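You operate a simulated robot arm through the tools that you are given. There is no shell and no other tool.

You are at the controls of a simulated robot arm. One attempt, no reset.

## Task
Pour about 60 ml of engine oil into the generator's oil cup and put its lid back on.
Fine: use the blue jug on the long table and stand it back where it stood. Set down upright: blue jug.
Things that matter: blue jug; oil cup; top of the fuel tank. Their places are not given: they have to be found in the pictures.

It is judged by the outcome, as a careful person would: the job done as asked, and still so three seconds after it is handed in. It fails if anything else is knocked over, pushed out of place, dropped, spilled or broken. Lids that push on must go on centred and level and be pressed home; caps that screw on are set level and turned clockwise until they are tight.

## Robot
A 6-joint arm with a fingered hand, fixed in place. Base frame: the origin is at the foot of the arm, x ahead of it, y to its left, z up. Units: mm, degrees, N and s.
It reaches about 1346 mm from its shoulder. Its first joint turns from -149.0 to 149.0 degrees. Payload 3.5 kg.
The TCP is the grasp point between the finger pads, 26 mm short of the fingertips. In the tool frame z runs along the fingers and y along their closing line. Largest opening 132 mm; the body of the gripper starts 73 mm behind the TCP. The gripper is a hand of 4 fingers: y runs from the thumb to the fingers, the wrist lies at [0, 0, -234] in the tool frame, and closing takes about 1.5 s.
Orientation is told as [roll, pitch, yaw] about the base's x, y, z axes, in that order, counted from this pose: with the fingers straight down and closing along the base's y, the tool's x points along the base's -x, its y along +y and its z along -z.

## Interface
- The arm moves only by the tool step_arm. Its argument "motion" is a list of rows, each a list of 3 entries, a list of its own where there are three numbers: the turn, a rotation vector about the tool's x, y, z in rad, then the shift along the tool's x, y, z in cm, then the opening in per cent of the stroke, from 0 (shut) to 100 (fully open). In form: [[[ax, ay, az], [x, y, z], claw], ...]. A call has 1 to 20 rows; each row shifts and turns the commanded pose from where the row before left it, along the tool's axes as they then stand. Rows are played at 5 a second. More than 50 mm and 8.6 degrees between two rows, or a gripper value outside its range, and nothing of the call is played. A pose out of reach is approached as far as the arm can. The call stops where the force on the tool passes 90 N (or 10 N more than at its start, if that is more) or the arm is blocked; 0.2 s more then pass. The fingers move at their own pace (about 108 mm/s each) and stop on an object; they squeeze with about 29 N. The grip force told is the motor's: it shows also when the fingers shut on nothing. Time passes only in rows, and 0.2 s behind the last, so rows that do not move let the fingers close. The reply holds the time, the measured pose of the TCP, the force on the tool along the base axes, the opening and the grip force, in the units named above and with some noise, with the torque about the TCP (base axes, N m) and any sound that the robot's microphone picked up, and new pictures: "show" is both (left out), scene, wrist or none.
- Cameras (640 x 400 px; columns grow to the right, rows downward): "scene" is fixed at [400.8, -650.8, 1381.1]; the picture's right is [-0.57, 0.82, 0.00], its down [0.82, 0.56, -0.15] and it looks along [-0.12, -0.08, -0.99] (base axes); focal length 214 px, centre (320, 200). "wrist" rides on the gripper at [68, 2, -97] in the tool frame; the picture's right is [-0.02, 1.00, 0.00], its down [-0.82, -0.02, -0.58] and it looks along [-0.58, -0.01, 0.82] (tool axes); focal length 270 px, centre (320, 200).
- slide_trunk(by): slides the trunk up (or, below 0, down) by that many mm; the arm rides with it, the base frame stays. It gives what a move gives, with no picture.
- hand_shape(shape): the hand has 4 fingers and takes this shape, open, in about a second: jaw (thumb against the fingers, like two jaws); tri (thumb and two fingers); tip (a fingertip pinch); poke (one finger out to press); point (the index stretched); flat (the hand flat); cup (the hand cupped); fist (a fist). The gripper value then closes the fingers along that shape, each until it touches; the sizes above hold for jaw. It gives what a move gives, with no picture.
- measure_at(camera, pixels): there is no depth. For up to 12 entries [column, row, z] of the newest picture of that camera ("zoom" is the newest enlarged one), the place [x, y] in the base frame at which the ray of that pixel passes the height z, good to about 2 mm. It takes no simulated time.
- zoom(camera, box): a new picture of the part [left, top, right, bottom] of that camera's present view, enlarged. It takes no simulated time.
- hand_in(): hands the job in; it is judged then, once.

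Unless the task says otherwise, let go and move clear before handing in.

The tools are called after ">>>" as name(argument=value, ...) on one line, values as JSON. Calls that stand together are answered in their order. step_arm: Moves the arm, as the interface text tells. Its arguments: {"type":"object","properties":{"motion":{"type":"array"},"show":{"type":"string","enum":["both","scene","wrist","none"]}},"required":["motion"]} The other tools are called the same way: slide_trunk (by) slides the trunk up or down; hand_shape (shape) gives the hand a shape; measure_at (camera, pixels) gives the place at which the rays of pixels pass given heights; zoom (camera, box) takes an enlarged picture of a part of a camera's view; hand_in () hands the job in.

At the start:

```text
clock: 0.0
eef_pos: [136.9, -633.0, 976.1]
orientation: [-0.1, 0.0, -0.1]
ft_force: [0.6, -0.4, 0.6]
moment: [-0.02, 0.02, 0.01]
finger_gap: 132.0
finger_force: 0.1
shape: jaw
trunk travel left (down, up): [-875.0, 95.0]
```

scene: 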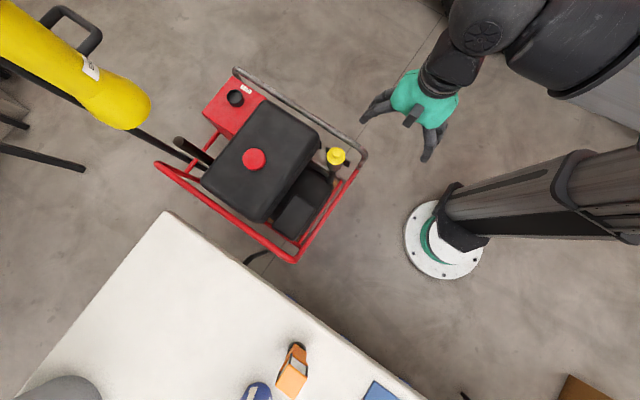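
wrist: 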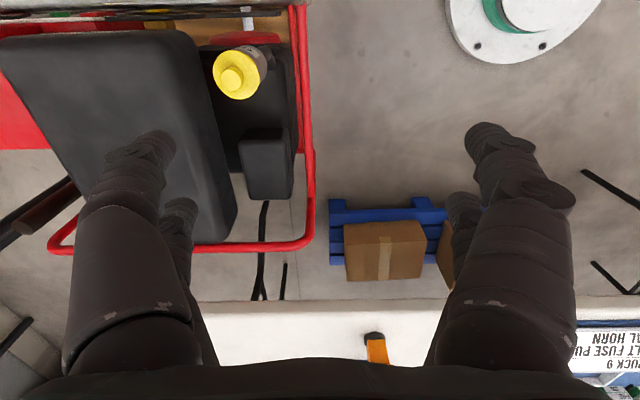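

The scene picture shows the generator with a yellow-lidded cup near (337,157), and a white long table with blue/orange things at the bottom edge (257,392), (292,370). I'll zoom in on these to identify them.

>>> zoom(camera="scene", box=[270, 110, 390, 190])

>>> zoom(camera="scene", box=[200, 320, 420, 400])

>>> zoom(camera="wrist", box=[180, 20, 320, 110])

```text
5.00 times, centred on (330, 150) of scene
```

zoom: 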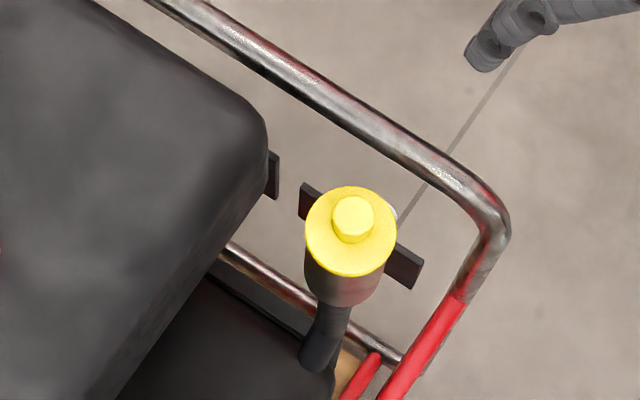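

```text
2.91 times, centred on (310, 360) of scene
```

zoom: 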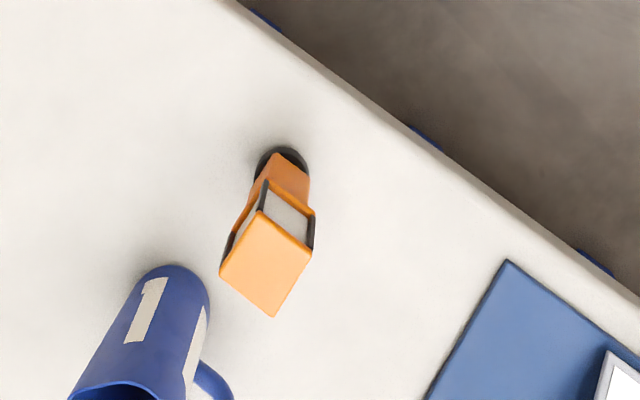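

```text
4.44 times, centred on (250, 65) of wrist
```

zoom: 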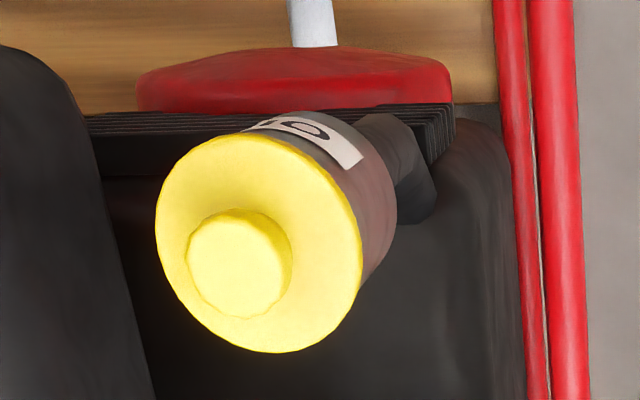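

The yellow lid with its knob (scene (336,153), wrist (232,80)) is the oil cup; the blue jug with handle is at the bottom edge near (257,392). I'll triangulate the lid from both cameras and check the table/jug.

>>> measure_at(camera="scene", pixels=[[336.4, 153.4, 500], [336.4, 153.4, 600], [336.4, 153.4, 700], [336.4, 153.4, 800], [253, 158, 600], [253, 158, 800], [167, 212, 0], [167, 212, 700], [167, 212, 800], [257, 392, 800], [440, 240, 0], [292, 350, 750]])

>>> measure_at(camera="wrist", pixels=[[232, 79.6, 500], [232, 79.6, 600], [232, 79.6, 700], [232, 79.6, 800], [375, 365, 700], [375, 365, 750], [375, 365, 800], [450, 300, 700], [450, 300, 750], [450, 300, 800], [220, 235, 600], [220, 235, 700]])

```text
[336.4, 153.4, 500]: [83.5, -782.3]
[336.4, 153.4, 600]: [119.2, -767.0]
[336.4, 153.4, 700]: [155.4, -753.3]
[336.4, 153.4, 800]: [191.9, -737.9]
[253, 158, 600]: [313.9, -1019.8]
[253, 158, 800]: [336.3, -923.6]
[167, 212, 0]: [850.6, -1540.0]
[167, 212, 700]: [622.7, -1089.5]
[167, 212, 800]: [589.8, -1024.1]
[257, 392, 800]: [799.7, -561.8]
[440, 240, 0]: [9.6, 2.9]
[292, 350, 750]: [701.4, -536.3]
```

```text
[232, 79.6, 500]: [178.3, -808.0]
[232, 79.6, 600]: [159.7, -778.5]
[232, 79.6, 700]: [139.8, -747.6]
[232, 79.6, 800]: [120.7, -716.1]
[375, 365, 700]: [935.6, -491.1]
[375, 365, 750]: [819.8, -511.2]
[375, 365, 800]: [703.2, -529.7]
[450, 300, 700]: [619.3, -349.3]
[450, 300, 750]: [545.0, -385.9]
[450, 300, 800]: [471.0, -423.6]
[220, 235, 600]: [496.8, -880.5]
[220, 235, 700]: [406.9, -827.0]
```

The lid knob triangulates to about (145, -757, 672). I'll move the hand nearly above it at z≈850 for a closer look at lid, tank and frame.

>>> step_arm(motion=[[[0, 0, 0], [-0.16, -2.4, 2.5], 100], [[0, 0, 0], [-0.16, -2.4, 2.5], 100], [[0, 0, 0], [-0.16, -2.4, 2.5], 100], [[0, 0, 0], [-0.16, -2.4, 2.5], 100], [[0, 0, 0], [-0.16, -2.4, 2.5], 100], [[0, 0, 0], [0, 0, 0], 100]])

```text
clock: 1.4
eef_pos: [147.3, -754.0, 975.3]
orientation: [0.0, 0.0, -0.2]
ft_force: [-0.6, 0.0, -0.4]
moment: [0.01, 0.02, 0.01]
finger_gap: 131.9
finger_force: 0.0
shape: jaw
out of reach, approached as far as the arm can: row 1, 2, 3, 4, 5
trunk travel left (down, up): [-875.0, 95.0]
```

scene: 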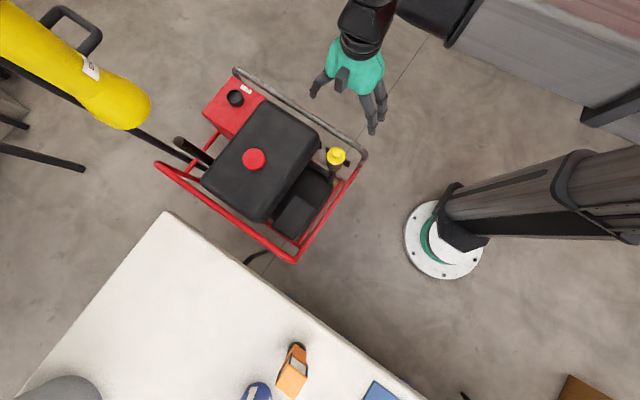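
wrist: 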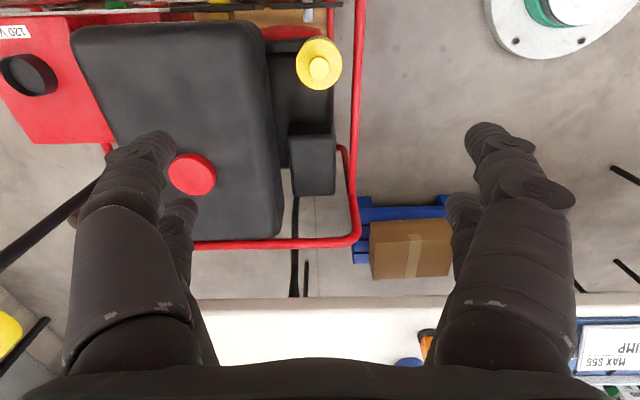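

The arm can't go lower with the trunk up (z stayed 975), so the trunk must slide down. The air below is free (lid at z≈672), so I'll lower 120 mm.

>>> slide_trunk(by=-120)

>>> step_arm(motion=[[[0, 0, 0], [0, 0, 0], 100]])

```text
clock: 2.9
eef_pos: [147.4, -753.6, 855.7]
orientation: [-0.1, 0.0, -0.2]
ft_force: [-0.8, -0.4, 1.0]
moment: [0.04, -0.01, -0.02]
finger_gap: 132.0
finger_force: 0.0
shape: jaw
trunk travel left (down, up): [-755.0, 215.0]
```

```text
clock: 3.3
eef_pos: [147.6, -752.6, 856.3]
orientation: [0.0, 0.1, -0.2]
ft_force: [-0.1, 0.6, 0.7]
moment: [-0.01, 0.01, -0.01]
finger_gap: 131.7
finger_force: 0.0
shape: jaw
trunk travel left (down, up): [-755.0, 215.0]
```

scene: 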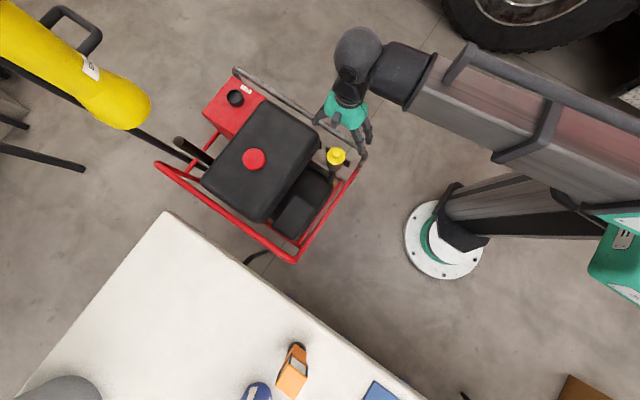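
wrist: 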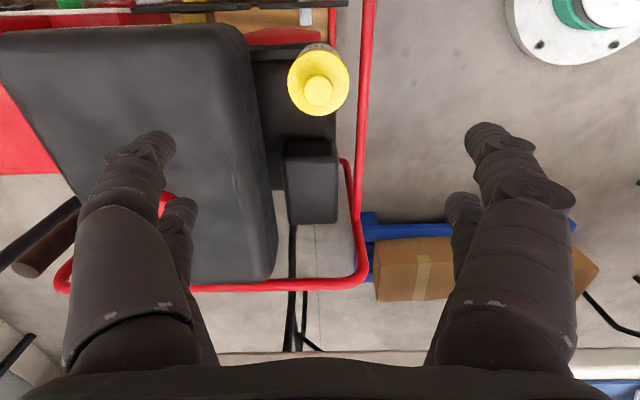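

>>> zoom(camera="wrist", box=[240, 30, 400, 130])

>>> zoom(camera="scene", box=[290, 20, 450, 120])

>>> zoom(camera="wrist", box=[0, 0, 640, 400])

```text
4.00 times, centred on (320, 80) of wrist
```

zoom: 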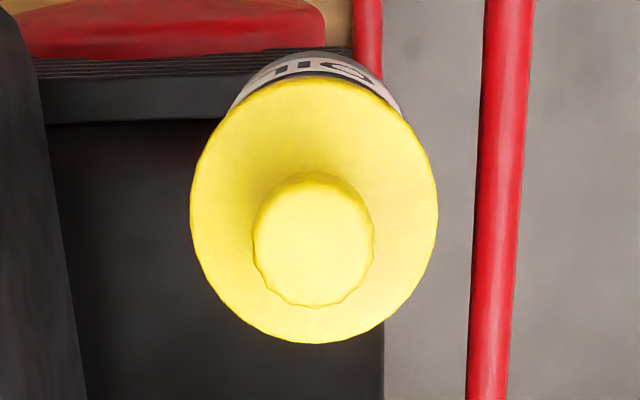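

```text
4.00 times, centred on (370, 70) of scene
```

zoom: 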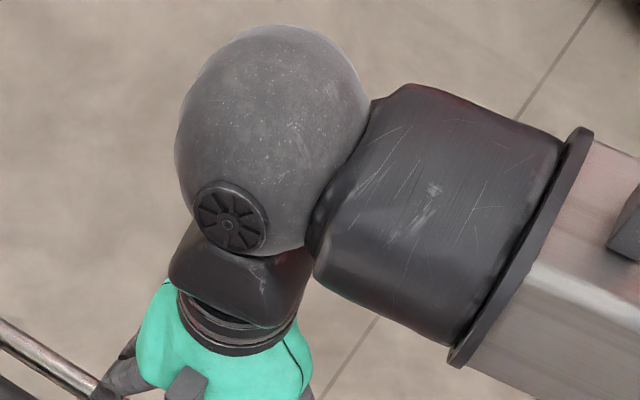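

```text
1.00 times, centred on (320, 200) of wrist (not enlarged: the box is as wide or as high as the picture)
```

zoom: 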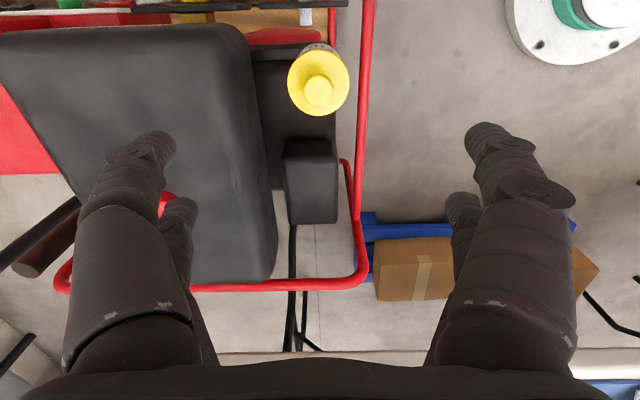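

>>> measure_at(camera="wrist", pixels=[[318.75, 90, 672], [318.5, 81, 655], [287.5, 81, 655], [349.5, 81, 655], [303, 90, 672], [333, 90, 672], [358, 100, 600], [358, 100, 650], [376, 100, 600], [376, 100, 500], [255, 80, 630], [265, 150, 630]])

>>> measure_at(camera="scene", pixels=[[336.4, 153.4, 672], [336.2, 156.4, 655], [319, 136, 630], [319, 136, 600], [348, 143, 600], [348, 143, 500], [362, 155, 600], [362, 155, 500], [355, 185, 600], [298, 262, 600]])

```text
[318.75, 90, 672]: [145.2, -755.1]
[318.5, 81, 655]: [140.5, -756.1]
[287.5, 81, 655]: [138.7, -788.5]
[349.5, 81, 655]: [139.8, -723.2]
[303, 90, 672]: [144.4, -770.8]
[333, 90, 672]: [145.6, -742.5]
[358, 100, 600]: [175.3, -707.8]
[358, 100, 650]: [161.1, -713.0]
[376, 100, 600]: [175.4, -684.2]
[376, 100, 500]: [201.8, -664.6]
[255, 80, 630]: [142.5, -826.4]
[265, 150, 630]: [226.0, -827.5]
```

```text
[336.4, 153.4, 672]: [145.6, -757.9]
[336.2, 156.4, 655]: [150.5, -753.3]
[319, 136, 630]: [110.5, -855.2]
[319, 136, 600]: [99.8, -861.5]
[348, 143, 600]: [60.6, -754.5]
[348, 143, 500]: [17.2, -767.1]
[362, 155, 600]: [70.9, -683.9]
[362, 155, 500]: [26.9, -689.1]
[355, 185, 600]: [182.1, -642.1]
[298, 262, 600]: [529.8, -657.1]
```

The knob centre is (145.5, -756.5), knob ~29 mm wide from z≈642 to 672; tank top is ≈635 and the frame tube ≈605, so fingertips can go down around the knob. I'll lower the trunk another 130 mm (tips to ≈700) and re-check.

>>> slide_trunk(by=-130)

>>> step_arm(motion=[[[0, 0, 0], [0.2, -0.39, -0.5], 45], [[0, 0, 0], [0, 0, 0], 45], [[0, 0, 0], [0, 0, 0], 45]])

```text
clock: 4.9
eef_pos: [147.3, -753.0, 726.0]
orientation: [-0.1, 0.0, -0.2]
ft_force: [0.9, -0.2, 0.5]
moment: [-0.02, 0.0, 0.03]
finger_gap: 131.7
finger_force: 0.1
shape: jaw
trunk travel left (down, up): [-625.0, 345.0]
```

```text
clock: 5.7
eef_pos: [147.3, -752.9, 726.3]
orientation: [0.0, 0.1, -0.2]
ft_force: [-0.4, 0.1, 0.5]
moment: [-0.02, -0.03, 0.0]
finger_gap: 60.1
finger_force: 0.1
shape: jaw
out of reach, approached as far as the arm can: row 1
trunk travel left (down, up): [-625.0, 345.0]
```

scene: 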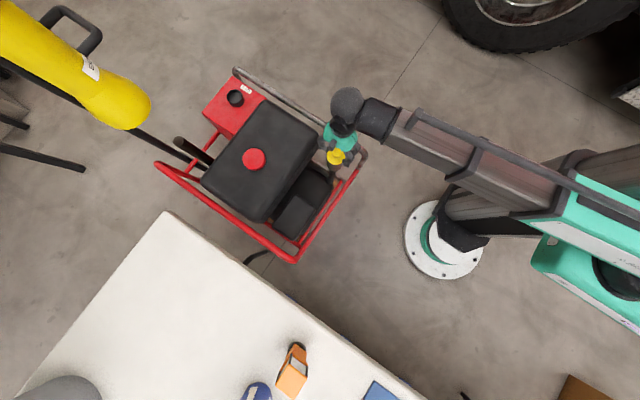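
wrist: 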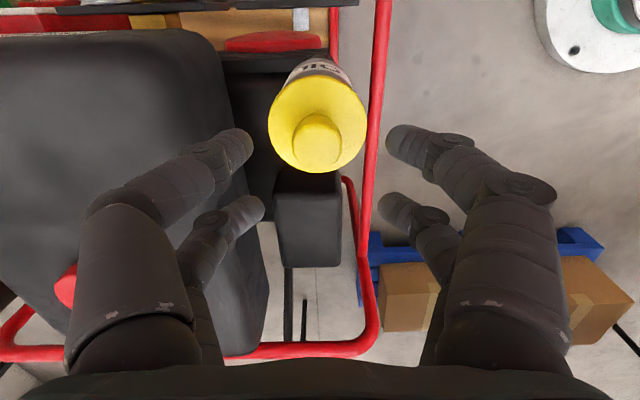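

The fingers are at 60 mm and the lid is well centred between them, but the reply says out of reach even for a small upward move – perhaps the commanded pose is still stuck below. I'll command upward rows to find out how the arm responds.

>>> step_arm(motion=[[[0, 0, 0], [0, 0, -4], 45], [[0, 0, 0], [0, 0, -4], 45], [[0, 0, 0], [0, 0, 0], 45]], show="none")

```text
clock: 6.5
eef_pos: [146.8, -752.7, 725.2]
orientation: [0.0, -0.1, -0.2]
ft_force: [0.4, 0.2, -0.2]
moment: [0.0, -0.02, 0.03]
finger_gap: 59.7
finger_force: 0.0
shape: jaw
out of reach, approached as far as the arm can: row 1, 2
trunk travel left (down, up): [-625.0, 345.0]
```

>>> step_arm(motion=[[[0, 0, 0], [0, 0, -2], 45], [[0, 0, 0], [0, 0, -2], 45], [[0, 0, 0], [0, 0, -2], 45], [[0, 0, 0], [0, 0, 0], 45]], show="none")

```text
clock: 7.5
eef_pos: [148.2, -754.6, 727.0]
orientation: [0.0, 0.0, -0.1]
ft_force: [0.0, -0.1, 0.1]
moment: [0.0, 0.0, -0.02]
finger_gap: 59.9
finger_force: 0.1
shape: jaw
out of reach, approached as far as the arm can: row 1, 2, 3
trunk travel left (down, up): [-625.0, 345.0]
```

>>> step_arm(motion=[[[0, 0, 0], [0.2, -0.2, 0], 45], [[0, 0, 0], [0, 0, 0], 45]], show="none")

```text
clock: 8.1
eef_pos: [145.2, -755.0, 725.7]
orientation: [0.1, 0.1, -0.4]
ft_force: [-0.2, -0.4, 0.9]
moment: [-0.01, 0.04, -0.01]
finger_gap: 60.2
finger_force: 0.0
shape: jaw
trunk travel left (down, up): [-625.0, 345.0]
```

Lateral moves work and only the trunk changes the height (the arm is SCARA-like). I'll lower the trunk 50 mm so that the fingertips straddle the knob, then look.

>>> slide_trunk(by=-45)

>>> step_arm(motion=[[[0, 0, 0], [0, -0.1, 0], 45], [[0, 0, 0], [0, 0, 0], 45]])

```text
clock: 9.0
eef_pos: [146.1, -754.0, 680.9]
orientation: [0.0, 0.1, -0.3]
ft_force: [0.0, 0.3, 1.0]
moment: [0.03, 0.0, 0.01]
finger_gap: 60.0
finger_force: 0.1
shape: jaw
trunk travel left (down, up): [-580.0, 390.0]
```

```text
clock: 9.6
eef_pos: [145.6, -755.4, 681.6]
orientation: [0.0, 0.0, -0.3]
ft_force: [-0.1, -0.7, -0.3]
moment: [-0.02, -0.02, -0.01]
finger_gap: 59.8
finger_force: 0.1
shape: jaw
trunk travel left (down, up): [-580.0, 390.0]
```

scene: 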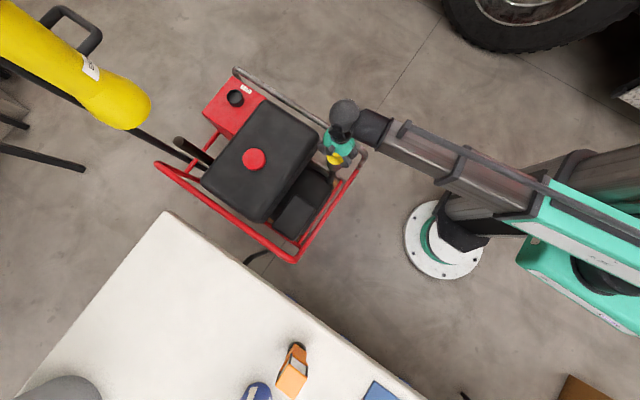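
wrist: 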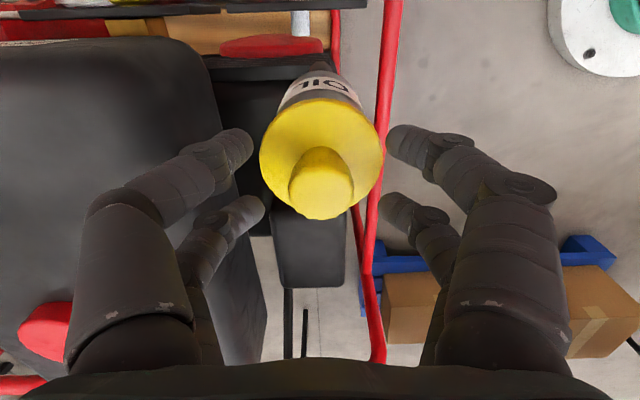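

The knob (320,190) sits midway between the fingertips (250 and 385). Lower 6 mm more and close on the knob.

>>> slide_trunk(by=-6)

>>> step_arm(motion=[[[0, 0, 0], [0, -0.05, 0], 25], [[0, 0, 0], [0, 0, 0], 15], [[0, 0, 0], [0, 0, 0], 0], [[0, 0, 0], [0, 0, 0], 0], [[0, 0, 0], [0, 0, 0], 0], [[0, 0, 0], [0, 0, 0], 0], [[0, 0, 0], [0, 0, 0], 0]])

```text
clock: 10.1
eef_pos: [144.1, -755.8, 675.0]
orientation: [0.1, 0.2, -0.4]
ft_force: [0.3, -0.6, 0.4]
moment: [0.01, 0.0, -0.01]
finger_gap: 60.0
finger_force: 0.1
shape: jaw
trunk travel left (down, up): [-574.0, 396.0]
```

```text
clock: 11.7
eef_pos: [145.8, -756.1, 675.2]
orientation: [0.0, 0.1, -0.4]
ft_force: [0.1, 2.1, 4.6]
moment: [0.11, 0.06, 0.14]
finger_gap: 40.2
finger_force: 29.4
shape: jaw
trunk travel left (down, up): [-574.0, 396.0]
```

scene: 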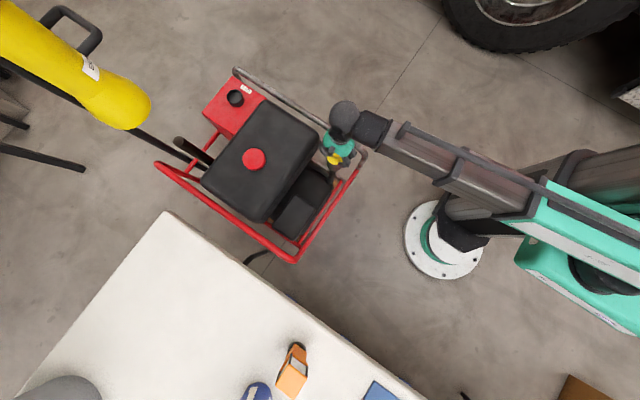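
wrist: 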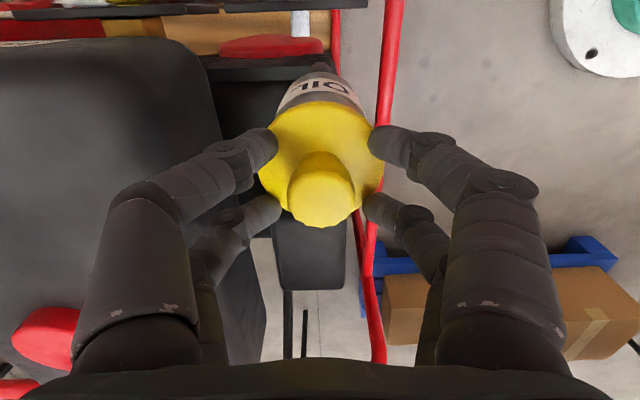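

>>> zoom(camera="wrist", box=[220, 60, 420, 240])

>>> zoom(camera="scene", box=[300, 120, 380, 180])

```text
2.22 times, centred on (320, 150) of wrist
```

zoom: 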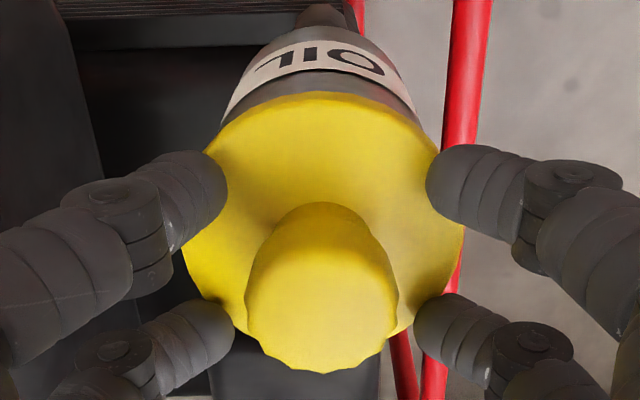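

```text
6.67 times, centred on (340, 150) of scene
```

zoom: 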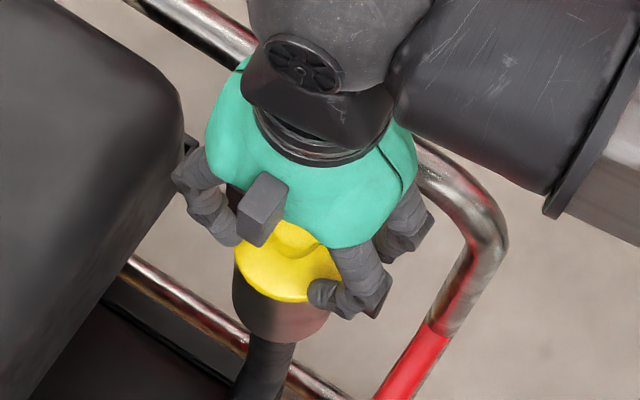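

The gap stopped at 40 mm: the four fingertips touch the flared flange rather than the knob. I'll reopen, raise 10 mm and close higher up on the knob.

>>> step_arm(motion=[[[0, 0, 0], [0, 0, 0], 45], [[0, 0, 0], [0, 0, 0], 45], [[0, 0, 0], [0, 0, 0], 45]], show="none")

>>> slide_trunk(by=10)

>>> step_arm(motion=[[[0, 0, 0], [0, 0, 0], 25], [[0, 0, 0], [0, 0, 0], 15], [[0, 0, 0], [0, 0, 0], 0], [[0, 0, 0], [0, 0, 0], 0], [[0, 0, 0], [0, 0, 0], 0], [[0, 0, 0], [0, 0, 0], 0], [[0, 0, 0], [0, 0, 0], 0]])

```text
clock: 12.5
eef_pos: [145.5, -754.9, 673.8]
orientation: [0.1, 0.1, -0.2]
ft_force: [0.2, 0.1, -0.2]
moment: [0.0, 0.0, 0.0]
finger_gap: 59.0
finger_force: 0.2
shape: jaw
trunk travel left (down, up): [-574.0, 396.0]
```

```text
clock: 13.1
eef_pos: [146.0, -754.5, 684.6]
orientation: [0.0, 0.1, -0.3]
ft_force: [-0.3, 0.6, 0.3]
moment: [-0.01, 0.01, 0.02]
finger_gap: 59.0
finger_force: 0.2
shape: jaw
trunk travel left (down, up): [-584.0, 386.0]
```

```text
clock: 14.7
eef_pos: [145.0, -756.2, 685.9]
orientation: [0.1, 0.1, -0.3]
ft_force: [0.5, 1.0, -0.1]
moment: [0.04, -0.01, 0.0]
finger_gap: 0.7
finger_force: 28.9
shape: jaw
trunk travel left (down, up): [-584.0, 386.0]
heard: snap
```

scene: 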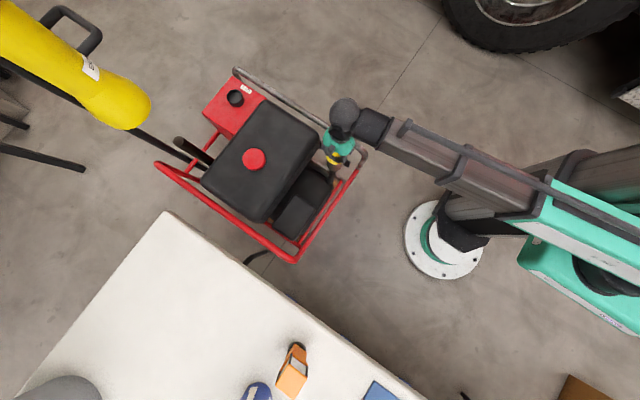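
wrist: 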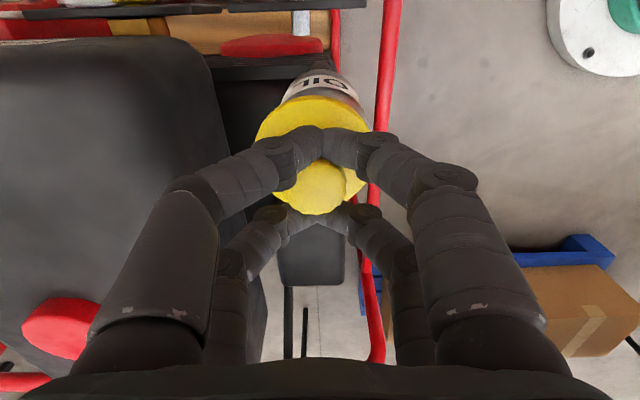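

A "snap" was heard and the gap is 0.7 mm: the four fingers closed around the knob (two in front, two behind) without gripping it between the pads. I'll zoom to see the state of the lid.

>>> zoom(camera="wrist", box=[220, 60, 420, 240])

>>> zoom(camera="scene", box=[300, 120, 380, 180])

```text
2.22 times, centred on (320, 150) of wrist
```

zoom: 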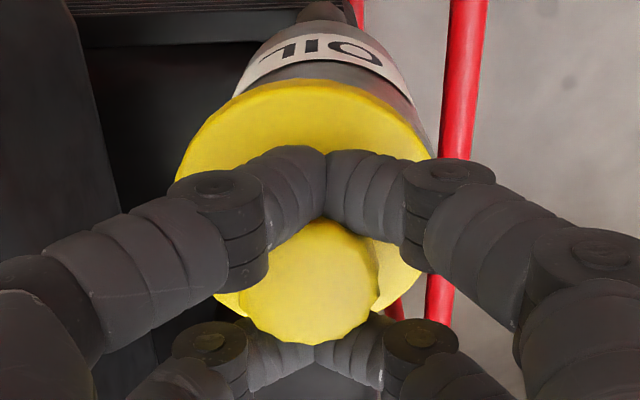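

```text
6.67 times, centred on (340, 150) of scene
```

zoom: 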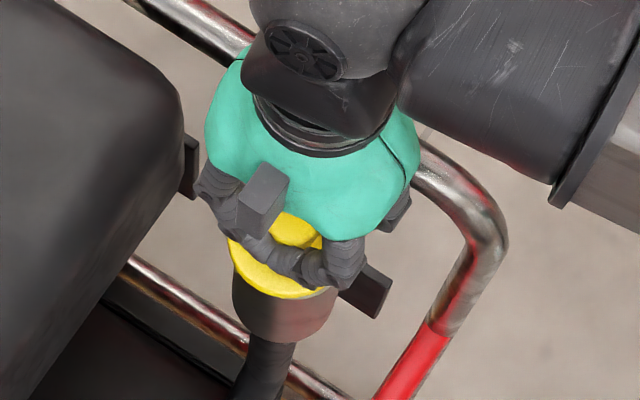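

The lid looks shifted slightly to the left (towards -y), so it has probably popped loose. I'll open gently, and look again.

>>> step_arm(motion=[[[0, 0, 0], [0, 0, 0], 10], [[0, 0, 0], [0, 0, 0], 20], [[0, 0, 0], [0, 0, 0], 30], [[0, 0, 0], [0, 0, 0], 40], [[0, 0, 0], [0, 0, 0], 50], [[0, 0, 0], [0, 0, 0], 50]])

>>> zoom(camera="wrist", box=[220, 60, 420, 240])

>>> zoom(camera="scene", box=[300, 120, 380, 180])

```text
clock: 16.1
eef_pos: [145.1, -756.1, 684.7]
orientation: [0.0, 0.2, -0.2]
ft_force: [0.2, -0.6, -0.5]
moment: [-0.02, 0.02, -0.02]
finger_gap: 65.3
finger_force: 0.1
shape: jaw
trunk travel left (down, up): [-584.0, 386.0]
```

scene: 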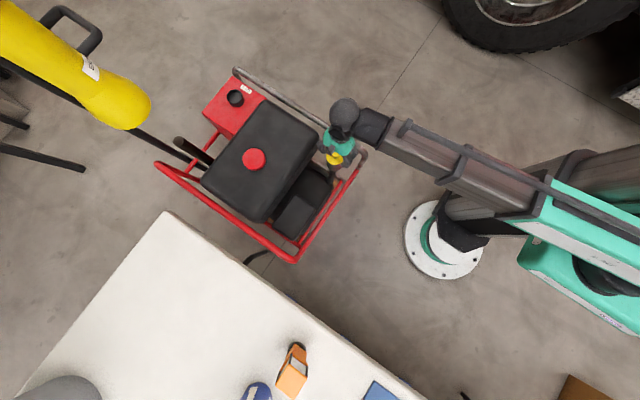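
wrist: 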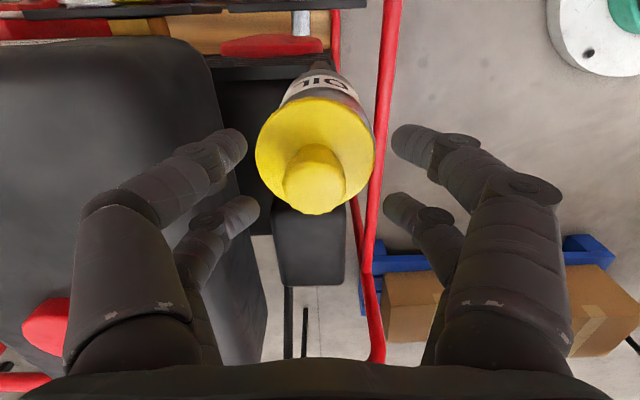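

```text
2.22 times, centred on (320, 150) of wrist
```

zoom: 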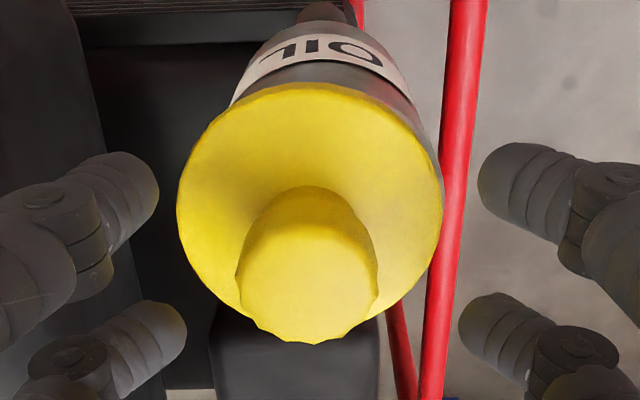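

```text
6.67 times, centred on (340, 150) of scene
```

zoom: 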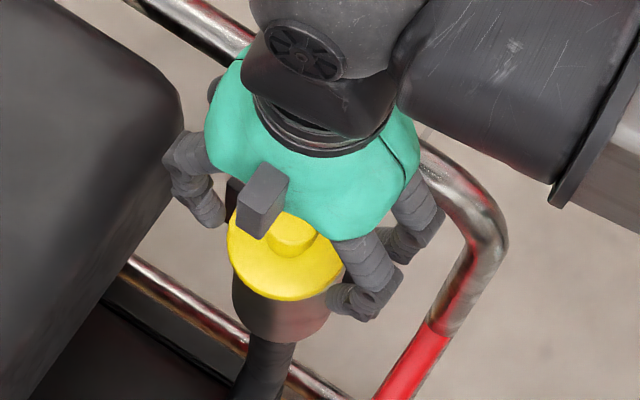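

The lid has popped free (a snap lid) and sits about 5 mm toward -y, still on the cup; the knob slips between the finger pairs in jaw shape. I'll raise 70 mm and try the "tri" shape to see its geometry.

>>> slide_trunk(by=70)

>>> hand_shape(shape="tri")

>>> step_arm(motion=[[[0, 0, 0], [0, 0, 0], 50], [[0, 0, 0], [0, 0, 0], 50], [[0, 0, 0], [0, 0, 0], 50], [[0, 0, 0], [0, 0, 0], 50]])

```text
clock: 17.2
eef_pos: [146.0, -755.5, 756.2]
orientation: [0.0, 0.1, -0.3]
ft_force: [0.0, 1.4, -0.7]
moment: [0.03, -0.02, -0.01]
finger_gap: 65.5
finger_force: 0.0
shape: jaw
trunk travel left (down, up): [-654.0, 316.0]
```

```text
clock: 18.1
eef_pos: [145.0, -755.4, 754.8]
orientation: [-0.1, 0.1, -0.3]
ft_force: [-0.5, 0.2, 1.1]
moment: [0.01, -0.01, 0.03]
finger_gap: 131.9
finger_force: 0.1
shape: tri
trunk travel left (down, up): [-654.0, 316.0]
```

```text
clock: 19.1
eef_pos: [146.4, -755.3, 753.9]
orientation: [0.1, 0.0, -0.2]
ft_force: [-0.5, 0.1, -0.8]
moment: [0.03, 0.0, 0.02]
finger_gap: 66.6
finger_force: 0.1
shape: tri
trunk travel left (down, up): [-654.0, 316.0]
```

scene: 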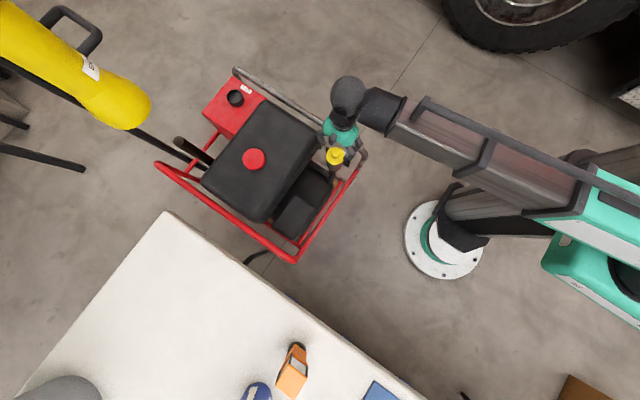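
wrist: 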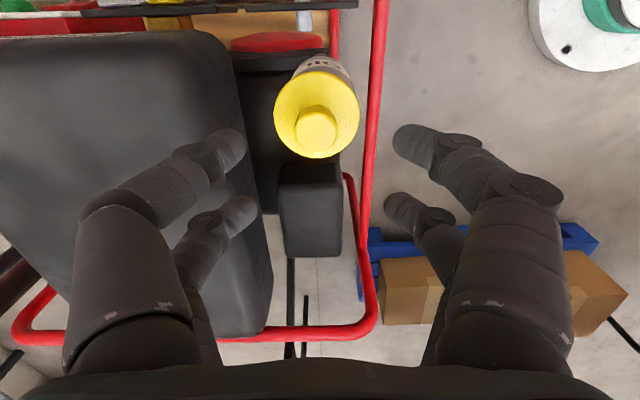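

>>> step_arm(motion=[[[0, 0, 0], [0, 0, 0], 20], [[0, 0, 0], [0, 0, 0], 10], [[0, 0, 0], [0, 0, 0], 10], [[0, 0, 0], [0, 0, 0], 10]], show="wrist")

>>> hand_shape(shape="tip")

>>> step_arm(motion=[[[0, 0, 0], [0, 0, 0], 50], [[0, 0, 0], [0, 0, 0], 20], [[0, 0, 0], [0, 0, 0], 20], [[0, 0, 0], [0, 0, 0], 20]], show="wrist")

```text
clock: 20.1
eef_pos: [144.8, -757.0, 755.4]
orientation: [0.0, 0.1, -0.3]
ft_force: [0.7, -0.1, -0.7]
moment: [0.01, 0.01, 0.0]
finger_gap: 13.5
finger_force: 0.1
shape: tri
trunk travel left (down, up): [-654.0, 316.0]
```

wrist: 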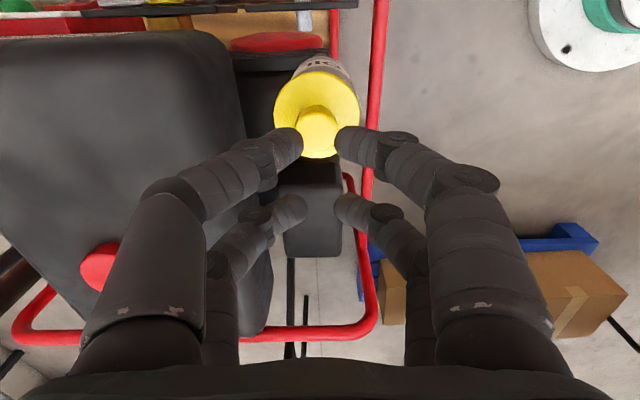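

```text
clock: 21.0
eef_pos: [145.9, -755.6, 755.9]
orientation: [0.0, 0.1, -0.4]
ft_force: [0.4, -1.0, 0.2]
moment: [-0.01, -0.05, 0.04]
finger_gap: 131.9
finger_force: 0.0
shape: tip
trunk travel left (down, up): [-654.0, 316.0]
```

```text
clock: 22.0
eef_pos: [145.9, -755.8, 755.3]
orientation: [0.0, 0.1, -0.3]
ft_force: [0.5, -0.2, 0.2]
moment: [0.0, 0.01, 0.0]
finger_gap: 26.5
finger_force: 0.1
shape: tip
trunk travel left (down, up): [-654.0, 316.0]
```

wrist: 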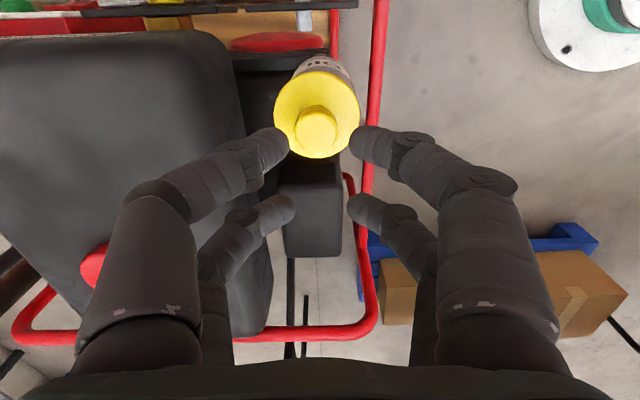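

All shapes show the same 2×2 finger layout (pairs at about ±21 mm in tool x), so I'll pinch the knob with just the front pair. First I measure the loosened lid precisely.

>>> zoom(camera="wrist", box=[250, 40, 390, 180])

>>> zoom(camera="scene", box=[310, 130, 370, 180])

```text
2.86 times, centred on (320, 110) of wrist
```

zoom: 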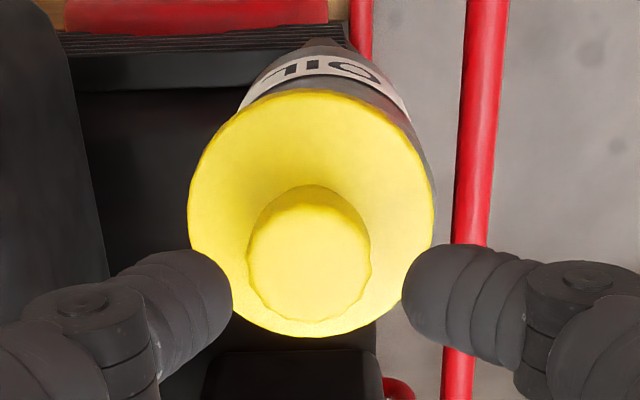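

```text
8.00 times, centred on (340, 155) of scene
```

zoom: 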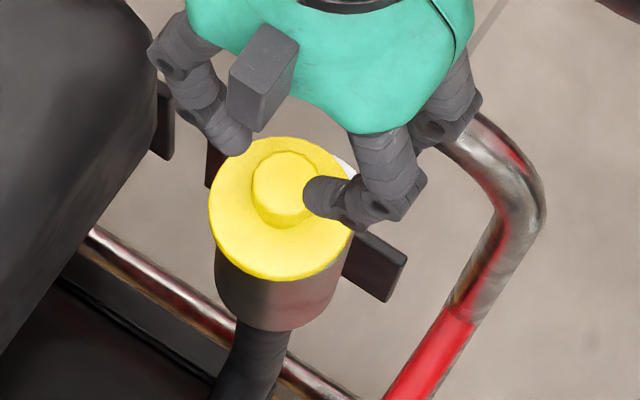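

>>> measure_at(camera="wrist", pixels=[[316.2, 131, 665], [316.2, 131, 672], [316.2, 131, 680], [316.2, 131, 690], [317, 114.2, 640], [317, 114.2, 650], [273.8, 114.2, 645], [360.2, 114.2, 645], [294.8, 131, 675], [337.8, 131, 675]])

>>> measure_at(camera="scene", pixels=[[336.25, 152.25, 665], [336.25, 152.25, 672], [336.25, 152.25, 680], [336.25, 152.25, 690], [335, 156, 640], [335, 156, 650], [331.5, 160, 640], [341, 161, 640]])

```text
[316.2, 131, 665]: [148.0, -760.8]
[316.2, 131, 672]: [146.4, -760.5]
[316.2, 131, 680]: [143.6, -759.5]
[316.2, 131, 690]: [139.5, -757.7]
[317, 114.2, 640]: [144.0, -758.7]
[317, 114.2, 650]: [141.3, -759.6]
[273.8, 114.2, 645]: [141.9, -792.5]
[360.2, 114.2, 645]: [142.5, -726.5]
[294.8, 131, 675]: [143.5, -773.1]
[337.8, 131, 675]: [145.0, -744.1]
```

```text
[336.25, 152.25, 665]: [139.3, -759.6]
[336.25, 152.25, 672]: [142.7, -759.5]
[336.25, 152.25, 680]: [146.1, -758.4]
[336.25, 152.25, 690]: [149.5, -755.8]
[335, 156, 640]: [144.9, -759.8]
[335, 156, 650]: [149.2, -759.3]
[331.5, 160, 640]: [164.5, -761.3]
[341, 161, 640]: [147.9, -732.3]
```

>>> measure_at(camera="scene", pixels=[[340.25, 154.4, 735], [340.25, 154.4, 745], [329.4, 148.1, 735], [329.4, 148.1, 745]])

>>> measure_at(camera="wrist", pixels=[[275, 146, 735], [275, 146, 745], [365, 144, 735], [365, 144, 745], [280, 210, 735], [362, 210, 735]])

```text
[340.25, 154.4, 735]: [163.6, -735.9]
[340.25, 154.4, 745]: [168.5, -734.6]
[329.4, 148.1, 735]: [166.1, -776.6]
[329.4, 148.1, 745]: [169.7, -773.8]
```

```text
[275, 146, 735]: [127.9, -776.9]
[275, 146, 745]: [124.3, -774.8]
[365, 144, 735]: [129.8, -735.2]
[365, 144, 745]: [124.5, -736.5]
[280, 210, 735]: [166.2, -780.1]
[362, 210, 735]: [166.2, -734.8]
```

The lid is now level at knob top ≈(145, -759.3, 677), and the finger pairs are at ±20 mm in x. I'll shift the hand so that the front pair is over the knob, then lower.

>>> step_arm(motion=[[[0, 0, 0], [-0.95, -0.18, 0], 45], [[0, 0, 0], [-0.95, -0.17, 0], 45], [[0, 0, 0], [0, 0, 0], 45]], show="none")

>>> slide_trunk(by=-50)

>>> step_arm(motion=[[[0, 0, 0], [0, 0, 0], 45], [[0, 0, 0], [0, 0, 0], 45]])

>>> zoom(camera="wrist", box=[220, 40, 420, 240])

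```text
clock: 22.8
eef_pos: [165.2, -758.5, 755.0]
orientation: [0.0, 0.2, -0.3]
ft_force: [0.3, -0.2, 0.0]
moment: [-0.01, 0.0, -0.03]
finger_gap: 58.7
finger_force: 0.1
shape: tip
trunk travel left (down, up): [-654.0, 316.0]
```

```text
clock: 23.7
eef_pos: [164.2, -759.8, 705.7]
orientation: [0.1, 0.1, -0.3]
ft_force: [-0.2, 0.1, -0.2]
moment: [-0.02, -0.02, -0.02]
finger_gap: 59.0
finger_force: 0.2
shape: tip
trunk travel left (down, up): [-604.0, 366.0]
```

```text
clock: 24.3
eef_pos: [164.3, -760.1, 706.2]
orientation: [0.0, 0.1, -0.3]
ft_force: [-0.1, 0.4, -0.6]
moment: [-0.01, 0.03, 0.02]
finger_gap: 58.9
finger_force: 0.1
shape: tip
trunk travel left (down, up): [-604.0, 366.0]
```

scene: 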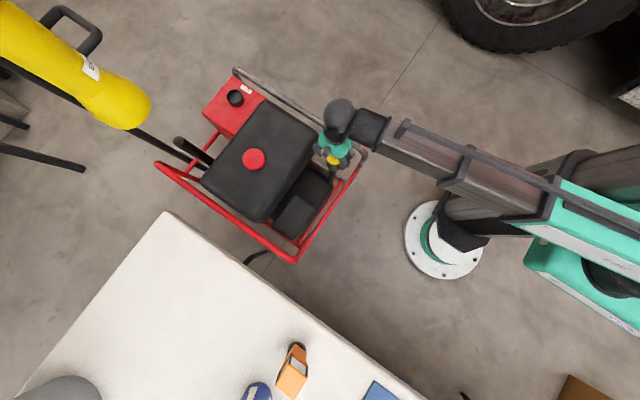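
wrist: 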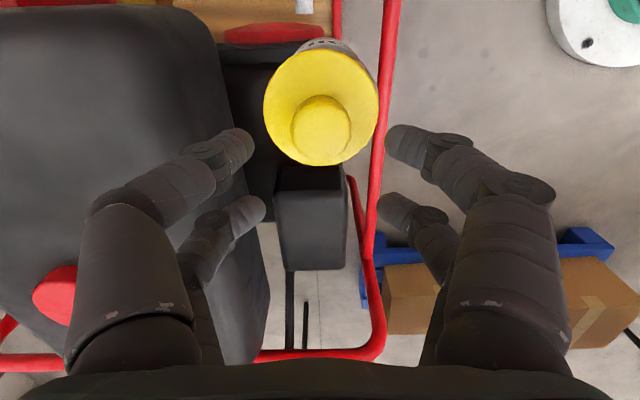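

```text
2.00 times, centred on (320, 140) of wrist
```

zoom: 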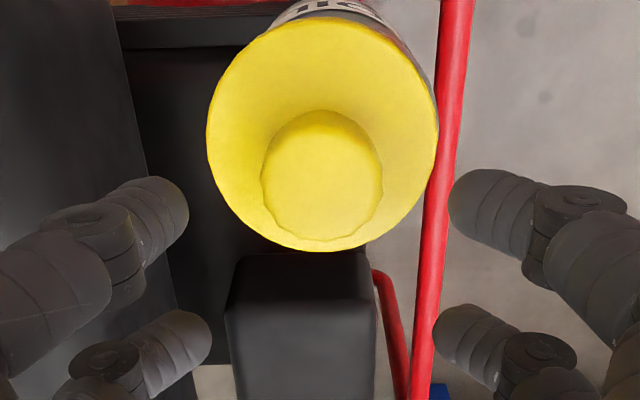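

>>> slide_trunk(by=-21)

>>> step_arm(motion=[[[0, 0, 0], [0, 0.05, 0], 40], [[0, 0, 0], [0, 0, 0], 35], [[0, 0, 0], [0, 0, 0], 30]], show="wrist")

>>> zoom(camera="wrist", box=[220, 40, 420, 240])

>>> zoom(camera="scene", box=[310, 130, 370, 180])

```text
clock: 25.0
eef_pos: [165.2, -759.5, 684.1]
orientation: [-0.1, 0.2, -0.3]
ft_force: [-0.9, -0.2, -0.1]
moment: [-0.02, 0.01, 0.01]
finger_gap: 59.1
finger_force: 0.1
shape: tip
trunk travel left (down, up): [-583.0, 387.0]
```

```text
clock: 25.8
eef_pos: [163.8, -759.4, 683.6]
orientation: [0.0, 0.0, -0.3]
ft_force: [-1.0, 0.6, -0.4]
moment: [-0.01, 0.03, -0.01]
finger_gap: 39.9
finger_force: 0.1
shape: tip
trunk travel left (down, up): [-583.0, 387.0]
```

wrist: 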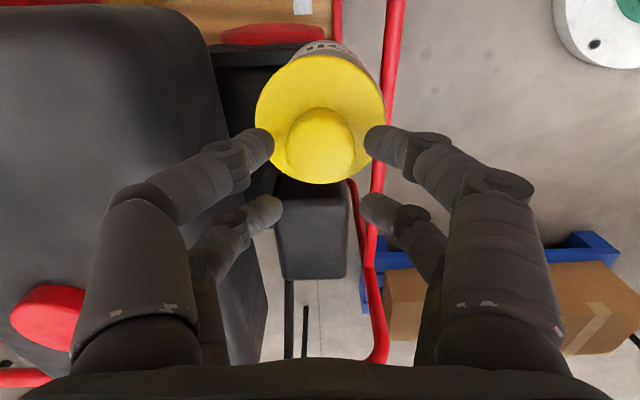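

```text
2.00 times, centred on (320, 140) of wrist
```

zoom: 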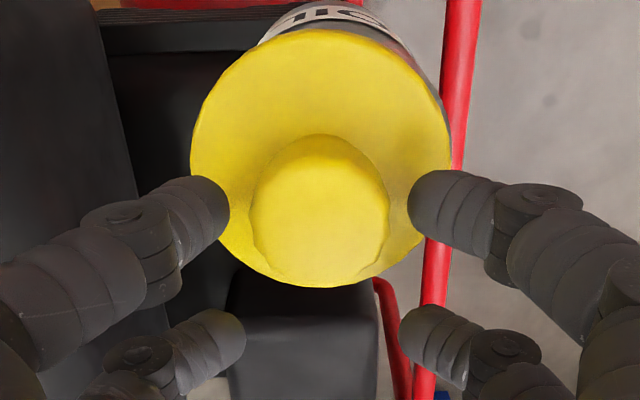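

```text
8.00 times, centred on (340, 155) of scene
```

zoom: 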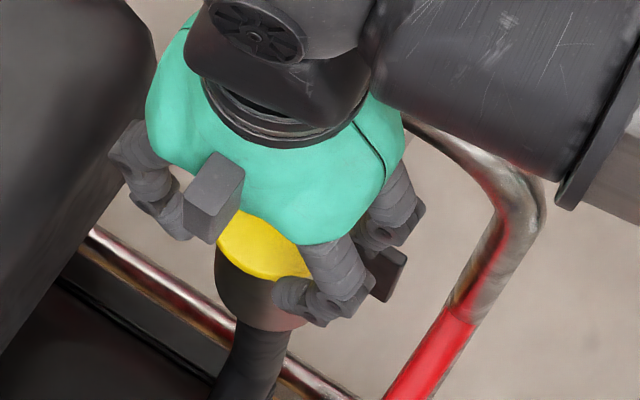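

The knob is exactly between the front fingertips. Closing now, gradually.

>>> step_arm(motion=[[[0, 0, 0], [0, 0, 0], 26], [[0, 0, 0], [0, 0, 0], 23], [[0, 0, 0], [0, 0, 0], 20], [[0, 0, 0], [0, 0, 0], 16], [[0, 0, 0], [0, 0, 0], 10], [[0, 0, 0], [0, 0, 0], 0], [[0, 0, 0], [0, 0, 0], 0], [[0, 0, 0], [0, 0, 0], 0]], show="wrist")

>>> zoom(camera="wrist", box=[220, 40, 420, 240])

```text
clock: 27.6
eef_pos: [164.9, -759.0, 683.7]
orientation: [0.0, 0.1, -0.3]
ft_force: [-0.1, -1.2, 0.3]
moment: [0.01, -0.03, 0.01]
finger_gap: 10.0
finger_force: 29.0
shape: tip
trunk travel left (down, up): [-583.0, 387.0]
```

wrist: 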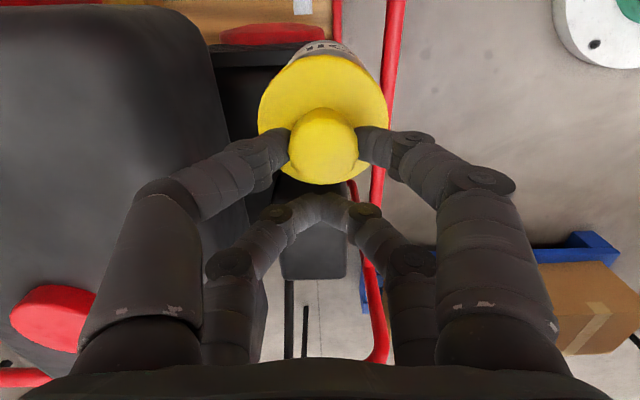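

```text
2.00 times, centred on (320, 140) of wrist
```

zoom: 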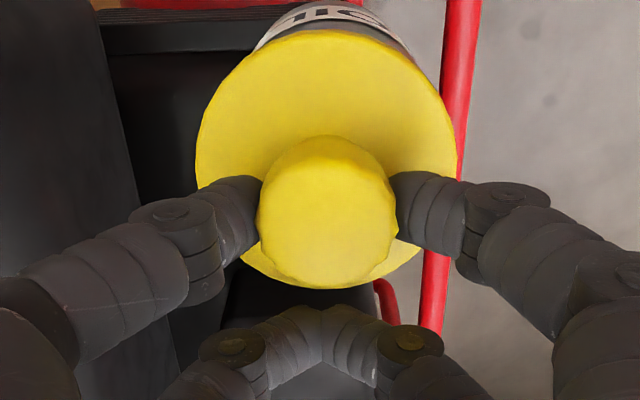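

The front pair holds the knob (rear pair closed on nothing). Lift 20 mm and check.

>>> slide_trunk(by=20)

>>> step_arm(motion=[[[0, 0, 0], [0, 0, 0], 0]])

>>> zoom(camera="wrist", box=[220, 40, 420, 240])

>>> zoom(camera="scene", box=[310, 130, 370, 180])

```text
clock: 28.2
eef_pos: [163.3, -759.5, 705.6]
orientation: [0.0, 0.2, -0.3]
ft_force: [-0.3, -0.4, 0.0]
moment: [-0.01, -0.03, -0.03]
finger_gap: 10.0
finger_force: 28.7
shape: tip
trunk travel left (down, up): [-603.0, 367.0]
```

```text
clock: 28.6
eef_pos: [164.1, -759.9, 704.3]
orientation: [-0.1, 0.2, -0.3]
ft_force: [1.1, -0.5, -0.5]
moment: [-0.03, 0.01, -0.04]
finger_gap: 10.1
finger_force: 28.4
shape: tip
trunk travel left (down, up): [-603.0, 367.0]
```

scene: 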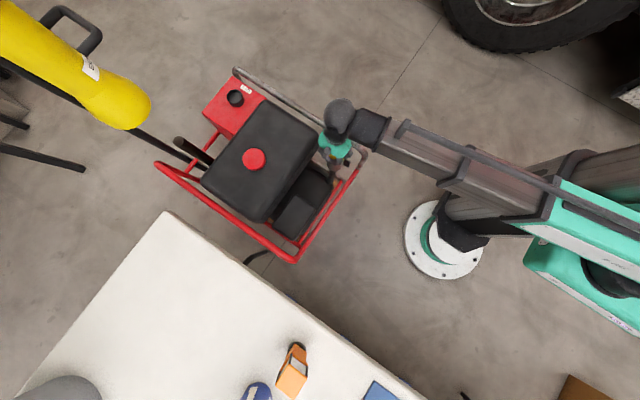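
wrist: 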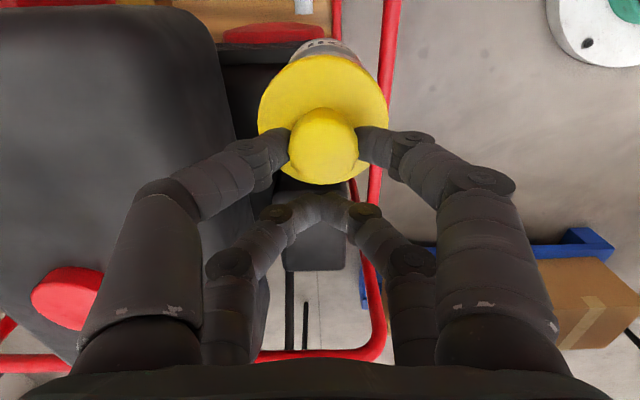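

```text
2.00 times, centred on (320, 140) of wrist
```

zoom: 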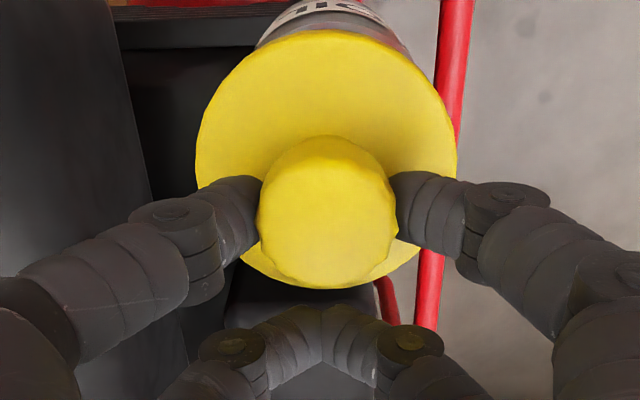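

```text
8.00 times, centred on (340, 155) of scene
```

zoom: 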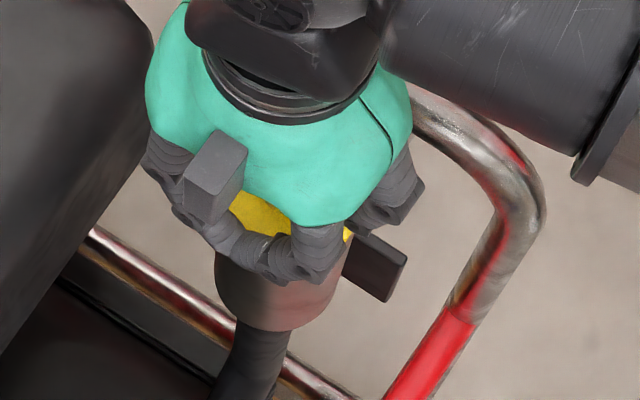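

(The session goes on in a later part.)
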